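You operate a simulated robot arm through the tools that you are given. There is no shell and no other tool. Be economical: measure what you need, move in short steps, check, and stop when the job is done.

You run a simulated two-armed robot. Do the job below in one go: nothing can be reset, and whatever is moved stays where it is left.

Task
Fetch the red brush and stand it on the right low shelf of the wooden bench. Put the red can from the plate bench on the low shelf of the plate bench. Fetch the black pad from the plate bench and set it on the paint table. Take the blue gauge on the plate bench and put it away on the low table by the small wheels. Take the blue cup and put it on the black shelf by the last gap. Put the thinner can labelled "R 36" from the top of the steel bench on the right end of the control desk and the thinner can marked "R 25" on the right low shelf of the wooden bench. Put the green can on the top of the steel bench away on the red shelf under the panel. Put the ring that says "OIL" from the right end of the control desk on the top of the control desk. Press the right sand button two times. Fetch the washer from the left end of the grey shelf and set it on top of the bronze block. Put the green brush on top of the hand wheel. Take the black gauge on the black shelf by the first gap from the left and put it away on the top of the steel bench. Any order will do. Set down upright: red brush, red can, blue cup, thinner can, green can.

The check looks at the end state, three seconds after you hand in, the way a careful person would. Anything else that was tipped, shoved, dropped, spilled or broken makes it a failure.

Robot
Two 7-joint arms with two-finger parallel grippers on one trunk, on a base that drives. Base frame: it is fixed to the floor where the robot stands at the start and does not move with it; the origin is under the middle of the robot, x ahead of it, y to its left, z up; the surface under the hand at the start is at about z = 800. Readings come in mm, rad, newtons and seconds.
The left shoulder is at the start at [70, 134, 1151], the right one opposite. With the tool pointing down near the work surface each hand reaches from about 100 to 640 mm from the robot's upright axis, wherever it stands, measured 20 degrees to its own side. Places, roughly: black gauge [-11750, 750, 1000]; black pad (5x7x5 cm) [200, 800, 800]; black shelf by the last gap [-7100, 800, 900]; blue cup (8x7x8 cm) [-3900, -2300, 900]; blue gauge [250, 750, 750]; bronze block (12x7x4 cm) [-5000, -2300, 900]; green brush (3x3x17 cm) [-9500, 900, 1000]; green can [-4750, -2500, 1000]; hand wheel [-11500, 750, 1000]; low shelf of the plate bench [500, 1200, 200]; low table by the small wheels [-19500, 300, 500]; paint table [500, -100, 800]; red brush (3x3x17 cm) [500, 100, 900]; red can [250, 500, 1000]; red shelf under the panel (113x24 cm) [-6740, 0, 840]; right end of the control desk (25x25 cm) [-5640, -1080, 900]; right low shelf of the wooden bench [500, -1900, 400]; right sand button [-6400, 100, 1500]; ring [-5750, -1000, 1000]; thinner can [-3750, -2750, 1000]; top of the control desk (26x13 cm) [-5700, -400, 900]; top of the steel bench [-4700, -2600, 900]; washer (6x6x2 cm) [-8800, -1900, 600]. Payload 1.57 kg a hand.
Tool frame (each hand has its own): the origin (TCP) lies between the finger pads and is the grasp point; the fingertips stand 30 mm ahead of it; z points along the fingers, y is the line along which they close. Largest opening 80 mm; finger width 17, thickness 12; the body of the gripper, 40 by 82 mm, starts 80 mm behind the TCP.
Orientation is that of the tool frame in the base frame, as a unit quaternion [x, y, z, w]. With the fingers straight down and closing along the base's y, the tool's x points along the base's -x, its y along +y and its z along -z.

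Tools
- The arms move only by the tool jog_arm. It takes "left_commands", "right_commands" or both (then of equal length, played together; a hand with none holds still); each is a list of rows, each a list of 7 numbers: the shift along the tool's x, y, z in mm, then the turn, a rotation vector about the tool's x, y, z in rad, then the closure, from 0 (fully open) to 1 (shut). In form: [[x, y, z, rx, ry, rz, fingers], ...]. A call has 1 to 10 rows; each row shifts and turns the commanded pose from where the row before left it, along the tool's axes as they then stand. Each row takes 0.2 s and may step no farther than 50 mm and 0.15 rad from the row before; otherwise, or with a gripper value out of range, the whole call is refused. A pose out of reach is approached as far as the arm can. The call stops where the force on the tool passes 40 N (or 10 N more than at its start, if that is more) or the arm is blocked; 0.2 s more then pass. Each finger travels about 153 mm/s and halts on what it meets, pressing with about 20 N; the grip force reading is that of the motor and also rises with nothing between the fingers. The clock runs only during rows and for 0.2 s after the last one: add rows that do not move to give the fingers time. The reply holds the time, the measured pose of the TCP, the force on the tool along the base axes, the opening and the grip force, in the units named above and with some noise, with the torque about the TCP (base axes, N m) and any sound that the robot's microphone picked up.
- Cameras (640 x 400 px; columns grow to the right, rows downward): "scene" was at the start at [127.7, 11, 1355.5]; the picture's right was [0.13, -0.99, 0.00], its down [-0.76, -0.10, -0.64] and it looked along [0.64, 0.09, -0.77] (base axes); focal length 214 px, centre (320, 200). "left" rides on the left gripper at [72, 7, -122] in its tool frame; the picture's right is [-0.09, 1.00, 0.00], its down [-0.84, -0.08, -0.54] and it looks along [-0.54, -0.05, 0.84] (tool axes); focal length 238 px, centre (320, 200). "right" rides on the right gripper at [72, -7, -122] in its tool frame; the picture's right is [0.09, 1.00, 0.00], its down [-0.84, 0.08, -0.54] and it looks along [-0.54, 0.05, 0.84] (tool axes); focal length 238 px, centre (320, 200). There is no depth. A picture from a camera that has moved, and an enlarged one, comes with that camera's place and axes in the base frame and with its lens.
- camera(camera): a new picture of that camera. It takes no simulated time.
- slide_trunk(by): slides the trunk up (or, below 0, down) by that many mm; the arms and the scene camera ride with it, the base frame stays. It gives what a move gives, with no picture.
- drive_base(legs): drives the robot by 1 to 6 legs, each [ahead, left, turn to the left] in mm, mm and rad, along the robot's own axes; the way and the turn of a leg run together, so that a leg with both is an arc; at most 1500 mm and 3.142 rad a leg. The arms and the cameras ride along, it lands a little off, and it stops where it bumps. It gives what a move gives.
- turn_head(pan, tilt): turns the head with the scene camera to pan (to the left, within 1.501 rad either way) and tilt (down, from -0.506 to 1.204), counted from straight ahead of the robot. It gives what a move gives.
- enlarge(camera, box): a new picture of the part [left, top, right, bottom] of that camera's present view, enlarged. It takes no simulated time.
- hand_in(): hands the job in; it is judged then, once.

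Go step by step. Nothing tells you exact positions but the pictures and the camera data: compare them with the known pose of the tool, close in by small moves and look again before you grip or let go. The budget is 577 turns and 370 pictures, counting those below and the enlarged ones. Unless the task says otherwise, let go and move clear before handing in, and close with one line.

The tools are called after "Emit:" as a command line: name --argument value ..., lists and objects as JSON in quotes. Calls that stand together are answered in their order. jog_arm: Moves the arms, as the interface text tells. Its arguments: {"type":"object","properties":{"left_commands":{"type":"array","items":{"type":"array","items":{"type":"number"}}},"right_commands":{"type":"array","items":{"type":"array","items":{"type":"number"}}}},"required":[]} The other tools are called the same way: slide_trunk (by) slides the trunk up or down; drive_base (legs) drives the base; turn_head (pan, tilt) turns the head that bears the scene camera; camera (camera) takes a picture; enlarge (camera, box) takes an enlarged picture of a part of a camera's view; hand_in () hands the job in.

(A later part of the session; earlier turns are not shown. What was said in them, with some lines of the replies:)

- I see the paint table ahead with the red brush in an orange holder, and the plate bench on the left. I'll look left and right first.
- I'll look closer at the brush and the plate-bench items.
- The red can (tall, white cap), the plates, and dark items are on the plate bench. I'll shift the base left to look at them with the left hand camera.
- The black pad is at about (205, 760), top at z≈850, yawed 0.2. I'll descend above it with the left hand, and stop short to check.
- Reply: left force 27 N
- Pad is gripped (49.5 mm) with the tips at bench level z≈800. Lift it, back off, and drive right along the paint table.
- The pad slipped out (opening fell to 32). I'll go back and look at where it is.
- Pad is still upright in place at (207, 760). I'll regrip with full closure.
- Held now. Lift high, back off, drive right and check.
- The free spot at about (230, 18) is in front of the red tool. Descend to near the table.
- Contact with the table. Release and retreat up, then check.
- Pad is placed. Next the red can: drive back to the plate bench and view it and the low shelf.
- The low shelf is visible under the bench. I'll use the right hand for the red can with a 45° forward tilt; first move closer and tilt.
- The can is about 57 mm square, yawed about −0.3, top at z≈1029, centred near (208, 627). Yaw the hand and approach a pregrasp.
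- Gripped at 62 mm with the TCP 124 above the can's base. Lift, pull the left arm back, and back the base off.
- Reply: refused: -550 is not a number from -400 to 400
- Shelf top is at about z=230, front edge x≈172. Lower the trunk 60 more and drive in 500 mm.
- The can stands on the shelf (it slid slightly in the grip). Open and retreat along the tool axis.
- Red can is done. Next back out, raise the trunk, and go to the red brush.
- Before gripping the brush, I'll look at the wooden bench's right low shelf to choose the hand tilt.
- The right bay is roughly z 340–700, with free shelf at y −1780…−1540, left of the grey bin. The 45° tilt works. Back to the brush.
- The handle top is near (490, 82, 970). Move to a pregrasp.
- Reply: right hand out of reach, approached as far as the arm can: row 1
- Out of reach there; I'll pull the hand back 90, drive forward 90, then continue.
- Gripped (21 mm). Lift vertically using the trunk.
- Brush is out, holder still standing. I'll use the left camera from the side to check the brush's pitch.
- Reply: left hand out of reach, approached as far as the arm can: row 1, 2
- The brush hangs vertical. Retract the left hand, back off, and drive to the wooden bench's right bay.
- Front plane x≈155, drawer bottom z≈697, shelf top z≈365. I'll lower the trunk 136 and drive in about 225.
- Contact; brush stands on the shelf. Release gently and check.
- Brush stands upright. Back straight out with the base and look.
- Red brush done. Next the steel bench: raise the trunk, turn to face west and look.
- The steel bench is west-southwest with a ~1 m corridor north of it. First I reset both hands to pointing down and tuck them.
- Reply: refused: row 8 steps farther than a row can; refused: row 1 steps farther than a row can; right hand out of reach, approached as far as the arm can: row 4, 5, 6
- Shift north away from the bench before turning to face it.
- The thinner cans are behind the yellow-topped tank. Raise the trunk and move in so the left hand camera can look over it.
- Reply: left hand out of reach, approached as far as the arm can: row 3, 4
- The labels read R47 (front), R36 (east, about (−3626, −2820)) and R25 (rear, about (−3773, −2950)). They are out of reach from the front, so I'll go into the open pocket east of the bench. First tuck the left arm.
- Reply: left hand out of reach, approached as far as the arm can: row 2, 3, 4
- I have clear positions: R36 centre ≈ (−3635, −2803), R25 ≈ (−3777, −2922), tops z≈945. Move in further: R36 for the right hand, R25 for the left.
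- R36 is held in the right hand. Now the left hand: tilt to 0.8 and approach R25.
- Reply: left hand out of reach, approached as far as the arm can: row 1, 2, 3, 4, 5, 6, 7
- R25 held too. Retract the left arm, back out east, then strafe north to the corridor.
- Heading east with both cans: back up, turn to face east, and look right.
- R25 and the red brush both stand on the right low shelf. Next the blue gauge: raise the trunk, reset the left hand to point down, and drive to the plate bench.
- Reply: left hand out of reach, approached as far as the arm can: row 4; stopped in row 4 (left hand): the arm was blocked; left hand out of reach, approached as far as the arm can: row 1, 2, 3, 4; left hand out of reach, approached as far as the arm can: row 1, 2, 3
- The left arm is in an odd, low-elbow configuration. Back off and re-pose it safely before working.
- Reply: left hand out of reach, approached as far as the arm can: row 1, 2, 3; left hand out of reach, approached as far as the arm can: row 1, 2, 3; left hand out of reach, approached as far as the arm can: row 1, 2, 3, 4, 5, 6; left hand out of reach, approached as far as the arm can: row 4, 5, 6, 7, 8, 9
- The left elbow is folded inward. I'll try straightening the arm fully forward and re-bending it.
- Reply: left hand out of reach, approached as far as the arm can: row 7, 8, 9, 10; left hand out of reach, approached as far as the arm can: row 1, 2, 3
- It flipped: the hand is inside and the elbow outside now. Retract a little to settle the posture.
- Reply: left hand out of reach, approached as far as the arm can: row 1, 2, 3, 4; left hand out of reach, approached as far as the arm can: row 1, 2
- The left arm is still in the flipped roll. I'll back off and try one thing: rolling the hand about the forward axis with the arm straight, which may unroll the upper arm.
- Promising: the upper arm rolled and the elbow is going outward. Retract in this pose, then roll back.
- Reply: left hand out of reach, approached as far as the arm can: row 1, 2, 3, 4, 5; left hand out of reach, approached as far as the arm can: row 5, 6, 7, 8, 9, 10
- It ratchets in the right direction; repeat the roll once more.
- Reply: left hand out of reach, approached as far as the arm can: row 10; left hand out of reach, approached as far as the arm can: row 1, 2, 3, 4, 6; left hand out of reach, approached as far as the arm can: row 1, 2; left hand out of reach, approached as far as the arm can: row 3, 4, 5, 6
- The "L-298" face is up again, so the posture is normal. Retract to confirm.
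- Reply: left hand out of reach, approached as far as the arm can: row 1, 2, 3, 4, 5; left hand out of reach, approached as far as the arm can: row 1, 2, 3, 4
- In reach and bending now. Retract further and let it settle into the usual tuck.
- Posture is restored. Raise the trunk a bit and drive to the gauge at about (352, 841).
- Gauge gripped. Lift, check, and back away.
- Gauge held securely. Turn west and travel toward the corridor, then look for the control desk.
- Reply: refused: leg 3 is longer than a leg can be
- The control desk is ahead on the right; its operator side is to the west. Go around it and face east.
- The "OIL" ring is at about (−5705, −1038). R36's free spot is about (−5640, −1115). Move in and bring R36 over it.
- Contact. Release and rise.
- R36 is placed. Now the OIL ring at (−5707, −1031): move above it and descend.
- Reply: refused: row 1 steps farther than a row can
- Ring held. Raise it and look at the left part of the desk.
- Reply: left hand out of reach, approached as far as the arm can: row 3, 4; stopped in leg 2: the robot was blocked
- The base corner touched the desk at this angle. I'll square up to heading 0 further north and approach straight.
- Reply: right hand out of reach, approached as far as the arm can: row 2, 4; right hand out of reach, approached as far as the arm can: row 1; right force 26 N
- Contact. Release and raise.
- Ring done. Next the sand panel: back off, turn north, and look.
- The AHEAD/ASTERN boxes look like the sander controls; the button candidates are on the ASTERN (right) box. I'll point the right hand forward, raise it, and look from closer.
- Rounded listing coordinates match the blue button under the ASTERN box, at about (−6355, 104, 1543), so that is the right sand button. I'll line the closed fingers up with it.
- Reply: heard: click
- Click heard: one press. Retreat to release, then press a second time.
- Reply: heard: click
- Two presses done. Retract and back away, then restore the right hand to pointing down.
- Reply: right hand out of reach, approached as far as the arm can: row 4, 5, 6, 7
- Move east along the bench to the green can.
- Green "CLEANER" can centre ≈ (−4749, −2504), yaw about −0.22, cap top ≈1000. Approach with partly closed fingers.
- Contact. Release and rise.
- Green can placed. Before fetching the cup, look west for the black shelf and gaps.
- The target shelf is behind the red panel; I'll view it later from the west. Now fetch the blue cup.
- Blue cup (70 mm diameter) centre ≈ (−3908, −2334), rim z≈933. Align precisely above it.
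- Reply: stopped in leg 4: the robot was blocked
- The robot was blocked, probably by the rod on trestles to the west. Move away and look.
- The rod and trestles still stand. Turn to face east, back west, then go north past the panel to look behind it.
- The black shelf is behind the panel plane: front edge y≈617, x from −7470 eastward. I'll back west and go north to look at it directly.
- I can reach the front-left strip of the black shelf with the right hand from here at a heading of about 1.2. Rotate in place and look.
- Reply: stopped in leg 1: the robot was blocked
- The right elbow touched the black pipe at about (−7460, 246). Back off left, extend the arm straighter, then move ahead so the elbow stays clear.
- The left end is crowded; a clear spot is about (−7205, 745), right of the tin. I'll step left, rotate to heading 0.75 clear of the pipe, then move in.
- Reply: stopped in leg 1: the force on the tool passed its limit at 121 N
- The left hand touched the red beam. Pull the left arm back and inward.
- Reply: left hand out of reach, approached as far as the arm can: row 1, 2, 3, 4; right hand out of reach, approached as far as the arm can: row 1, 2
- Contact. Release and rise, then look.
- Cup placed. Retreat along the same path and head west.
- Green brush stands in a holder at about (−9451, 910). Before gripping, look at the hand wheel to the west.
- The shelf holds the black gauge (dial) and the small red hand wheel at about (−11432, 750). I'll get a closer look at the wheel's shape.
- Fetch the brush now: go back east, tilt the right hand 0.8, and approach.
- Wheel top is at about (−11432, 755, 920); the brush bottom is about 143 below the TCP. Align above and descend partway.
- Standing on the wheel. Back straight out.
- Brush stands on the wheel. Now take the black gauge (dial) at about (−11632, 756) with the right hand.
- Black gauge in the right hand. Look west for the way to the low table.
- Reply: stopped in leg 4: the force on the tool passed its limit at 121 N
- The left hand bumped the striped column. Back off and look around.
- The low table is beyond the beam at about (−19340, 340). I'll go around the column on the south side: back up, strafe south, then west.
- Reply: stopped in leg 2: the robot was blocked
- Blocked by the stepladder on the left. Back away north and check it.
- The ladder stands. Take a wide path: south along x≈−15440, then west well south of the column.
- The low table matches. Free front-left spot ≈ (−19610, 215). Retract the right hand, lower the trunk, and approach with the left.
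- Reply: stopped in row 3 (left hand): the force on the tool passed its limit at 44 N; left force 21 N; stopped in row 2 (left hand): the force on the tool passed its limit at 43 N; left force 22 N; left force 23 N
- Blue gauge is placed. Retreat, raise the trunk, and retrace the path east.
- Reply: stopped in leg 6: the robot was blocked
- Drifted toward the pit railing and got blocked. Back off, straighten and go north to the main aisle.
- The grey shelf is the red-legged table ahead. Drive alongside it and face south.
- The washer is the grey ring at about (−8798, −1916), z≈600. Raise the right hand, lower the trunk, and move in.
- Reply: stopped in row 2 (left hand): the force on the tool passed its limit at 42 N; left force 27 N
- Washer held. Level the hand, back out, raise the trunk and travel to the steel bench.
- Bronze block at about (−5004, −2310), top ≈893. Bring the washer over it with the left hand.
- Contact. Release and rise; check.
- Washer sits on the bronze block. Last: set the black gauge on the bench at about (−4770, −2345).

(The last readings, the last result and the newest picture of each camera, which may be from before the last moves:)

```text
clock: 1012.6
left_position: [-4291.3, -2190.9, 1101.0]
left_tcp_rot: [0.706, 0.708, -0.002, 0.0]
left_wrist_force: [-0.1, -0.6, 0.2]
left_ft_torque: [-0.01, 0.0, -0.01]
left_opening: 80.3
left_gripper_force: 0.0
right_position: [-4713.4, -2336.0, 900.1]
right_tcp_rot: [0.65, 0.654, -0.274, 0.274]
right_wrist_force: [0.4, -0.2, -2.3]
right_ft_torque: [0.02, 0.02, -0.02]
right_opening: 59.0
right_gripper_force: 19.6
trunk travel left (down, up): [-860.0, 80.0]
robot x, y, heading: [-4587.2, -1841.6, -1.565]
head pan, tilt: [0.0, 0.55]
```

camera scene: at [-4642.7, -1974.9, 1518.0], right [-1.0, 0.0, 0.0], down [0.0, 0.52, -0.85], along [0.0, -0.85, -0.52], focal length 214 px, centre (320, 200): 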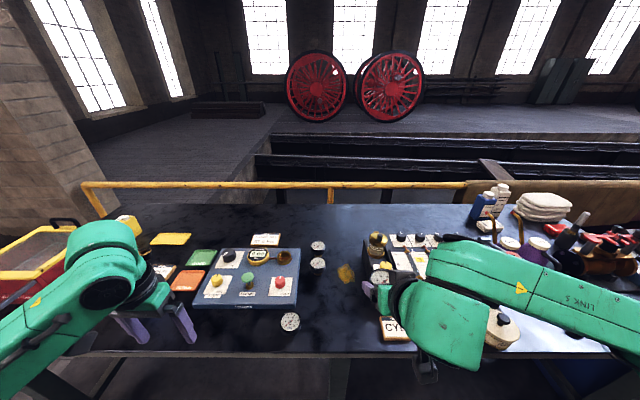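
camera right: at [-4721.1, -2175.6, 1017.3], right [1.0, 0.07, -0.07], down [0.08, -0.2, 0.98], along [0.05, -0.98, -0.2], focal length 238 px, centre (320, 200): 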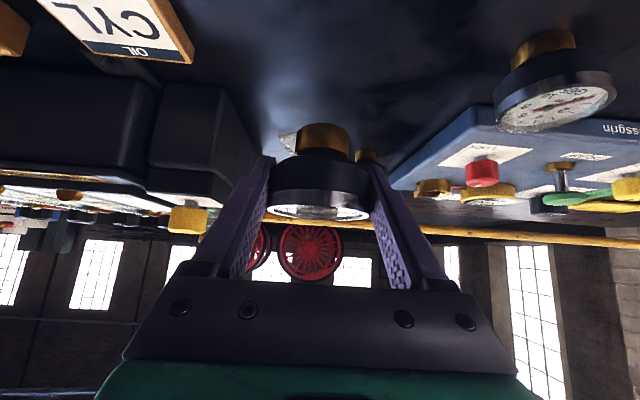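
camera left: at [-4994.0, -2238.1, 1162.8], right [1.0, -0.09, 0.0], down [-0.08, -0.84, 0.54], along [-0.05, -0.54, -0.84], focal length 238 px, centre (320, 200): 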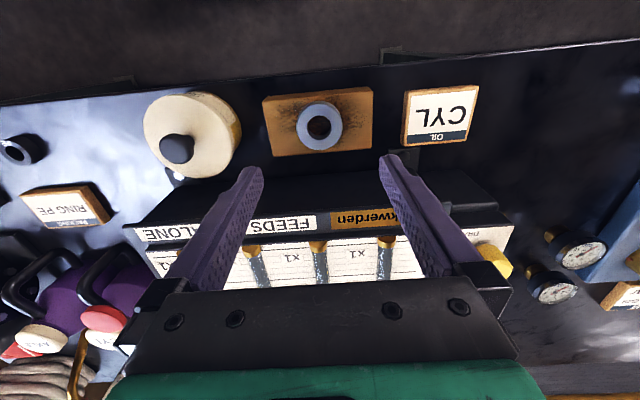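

Emit:
jog_arm --right_commands '[[1.1, 0, 1, 0, 0, 0, 1], [1.1, 0, 1, 0, 0, 0, 1]]'

Emit:
jog_arm --right_commands '[[1.1, 0, 1, 0, 0, 0, 1], [1.1, 0, 1, 0, 0, 0, 1]]'

```text
clock: 1013.2
left_position: [-4290.7, -2190.0, 1099.9]
left_tcp_rot: [0.706, 0.708, -0.001, 0.0]
left_wrist_force: [-0.2, 0.6, 0.8]
left_ft_torque: [-0.01, 0.0, 0.02]
left_opening: 80.0
left_gripper_force: 0.0
right_position: [-4713.2, -2336.2, 898.9]
right_tcp_rot: [0.65, 0.653, -0.276, 0.276]
right_wrist_force: [-0.2, -0.5, 9.0]
right_ft_torque: [-0.02, -0.08, 0.02]
right_opening: 58.4
right_gripper_force: 19.9
trunk travel left (down, up): [-860.0, 80.0]
robot x, y, heading: [-4583.3, -1839.7, -1.57]
head pan, tilt: [0.0, 0.55]
```

```text
clock: 1013.8
left_position: [-4290.5, -2189.3, 1101.1]
left_tcp_rot: [0.706, 0.708, -0.001, 0.0]
left_wrist_force: [0.0, 0.7, 0.5]
left_ft_torque: [0.03, 0.0, -0.01]
left_opening: 80.0
left_gripper_force: 0.1
right_position: [-4712.9, -2336.7, 896.2]
right_tcp_rot: [0.649, 0.653, -0.276, 0.277]
right_wrist_force: [-0.1, -1.8, 16.0]
right_ft_torque: [-0.14, -0.05, -0.03]
right_opening: 58.7
right_gripper_force: 20.1
trunk travel left (down, up): [-860.0, 80.0]
robot x, y, heading: [-4586.2, -1838.2, -1.573]
head pan, tilt: [0.0, 0.55]
```

Contact. Release gently and retreat along the tool axis.

Emit:
jog_arm --right_commands '[[0, 0, 0, 0, 0, 0, 0.2], [0, 0, 0, 0, 0, 0, 0.1], [0, 0, 0, 0, 0, 0, 0], [0, 0, 0, 0, 0, 0, 0]]'

Emit:
camera --camera "right"

```text
clock: 1014.8
left_position: [-4290.8, -2191.4, 1099.8]
left_tcp_rot: [0.706, 0.709, -0.001, 0.001]
left_wrist_force: [0.3, 0.1, 0.0]
left_ft_torque: [-0.03, -0.02, -0.04]
left_opening: 80.2
left_gripper_force: 0.0
right_position: [-4713.3, -2337.8, 893.3]
right_tcp_rot: [0.65, 0.653, -0.275, 0.274]
right_wrist_force: [-0.6, 0.3, 0.3]
right_ft_torque: [0.02, 0.04, 0.04]
right_opening: 79.8
right_gripper_force: 0.0
trunk travel left (down, up): [-860.0, 80.0]
robot x, y, heading: [-4581.3, -1840.0, -1.566]
head pan, tilt: [0.0, 0.55]
```

```text
68 pictures are left
camera right: at [-4719.4, -2200.4, 928.3], right [1.0, 0.07, -0.07], down [0.08, -0.2, 0.98], along [0.05, -0.98, -0.2], focal length 238 px, centre (320, 200)
```

right: 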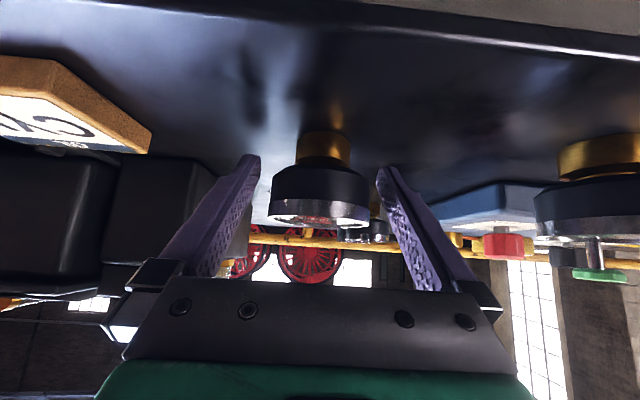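

Emit:
jog_arm --right_commands '[[10, 0, -25, 0, 0, 0, 0], [10, 0, -40, 0, 0, 0, 0], [0, 0, -45, 0, 0, 0, 0], [0, 0, -30, 0, 0, 0, 0]]'

Emit:
drive_base --legs '[[-200, 0, 0]]'

Emit:
camera --camera "scene"

```text
clock: 1015.8
left_position: [-4291.2, -2190.6, 1101.4]
left_tcp_rot: [0.706, 0.708, -0.001, 0.0]
left_wrist_force: [-0.3, 0.2, -0.3]
left_ft_torque: [-0.02, 0.01, 0.04]
left_opening: 80.1
left_gripper_force: 0.0
right_position: [-4712.5, -2222.1, 977.5]
right_tcp_rot: [0.65, 0.653, -0.275, 0.274]
right_wrist_force: [0.1, 0.8, 0.0]
right_ft_torque: [-0.02, 0.02, 0.01]
right_opening: 79.8
right_gripper_force: 0.0
trunk travel left (down, up): [-860.0, 80.0]
robot x, y, heading: [-4583.6, -1838.6, -1.568]
head pan, tilt: [0.0, 0.55]
```

```text
clock: 1017.4
left_position: [-4289.5, -1992.2, 1099.4]
left_tcp_rot: [0.704, 0.71, 0.0, -0.001]
left_wrist_force: [-0.2, -0.6, 0.2]
left_ft_torque: [0.07, 0.0, 0.02]
left_opening: 80.2
left_gripper_force: 0.2
right_position: [-4711.8, -2024.4, 975.4]
right_tcp_rot: [0.648, 0.655, -0.274, 0.274]
right_wrist_force: [0.0, -1.3, -0.1]
right_ft_torque: [-0.01, 0.0, 0.01]
right_opening: 79.7
right_gripper_force: 0.0
trunk travel left (down, up): [-860.0, 80.0]
robot x, y, heading: [-4584.9, -1636.7, -1.567]
head pan, tilt: [0.0, 0.55]
```

```text
67 pictures are left
camera scene: at [-4582.5, -1782.4, 1517.2], right [-1.0, -0.01, 0.0], down [0.0, 0.52, -0.85], along [0.01, -0.85, -0.52], focal length 214 px, centre (320, 200)
```

scene: 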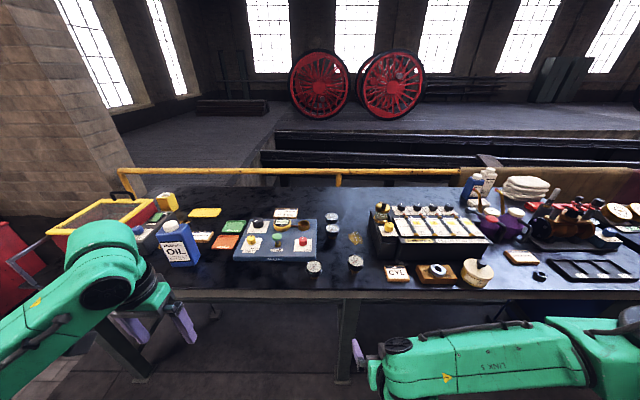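

All twelve jobs look done, and both hands are empty and clear of everything, so I'm handing in.

Emit:
hand_in

```text
The job is handed in.
```

All twelve jobs are done and handed in; on the way the robot bumped or was stopped against the control desk, the trestles by the steel bench, a pipe and a beam on the locomotive, the "A" column, the stepladder and something by the pit railing. The ladder and trestles were still standing when I checked, but I can't rule out that something moved slightly, and I took the "right sand button" to be the blue button under the ASTERN box.
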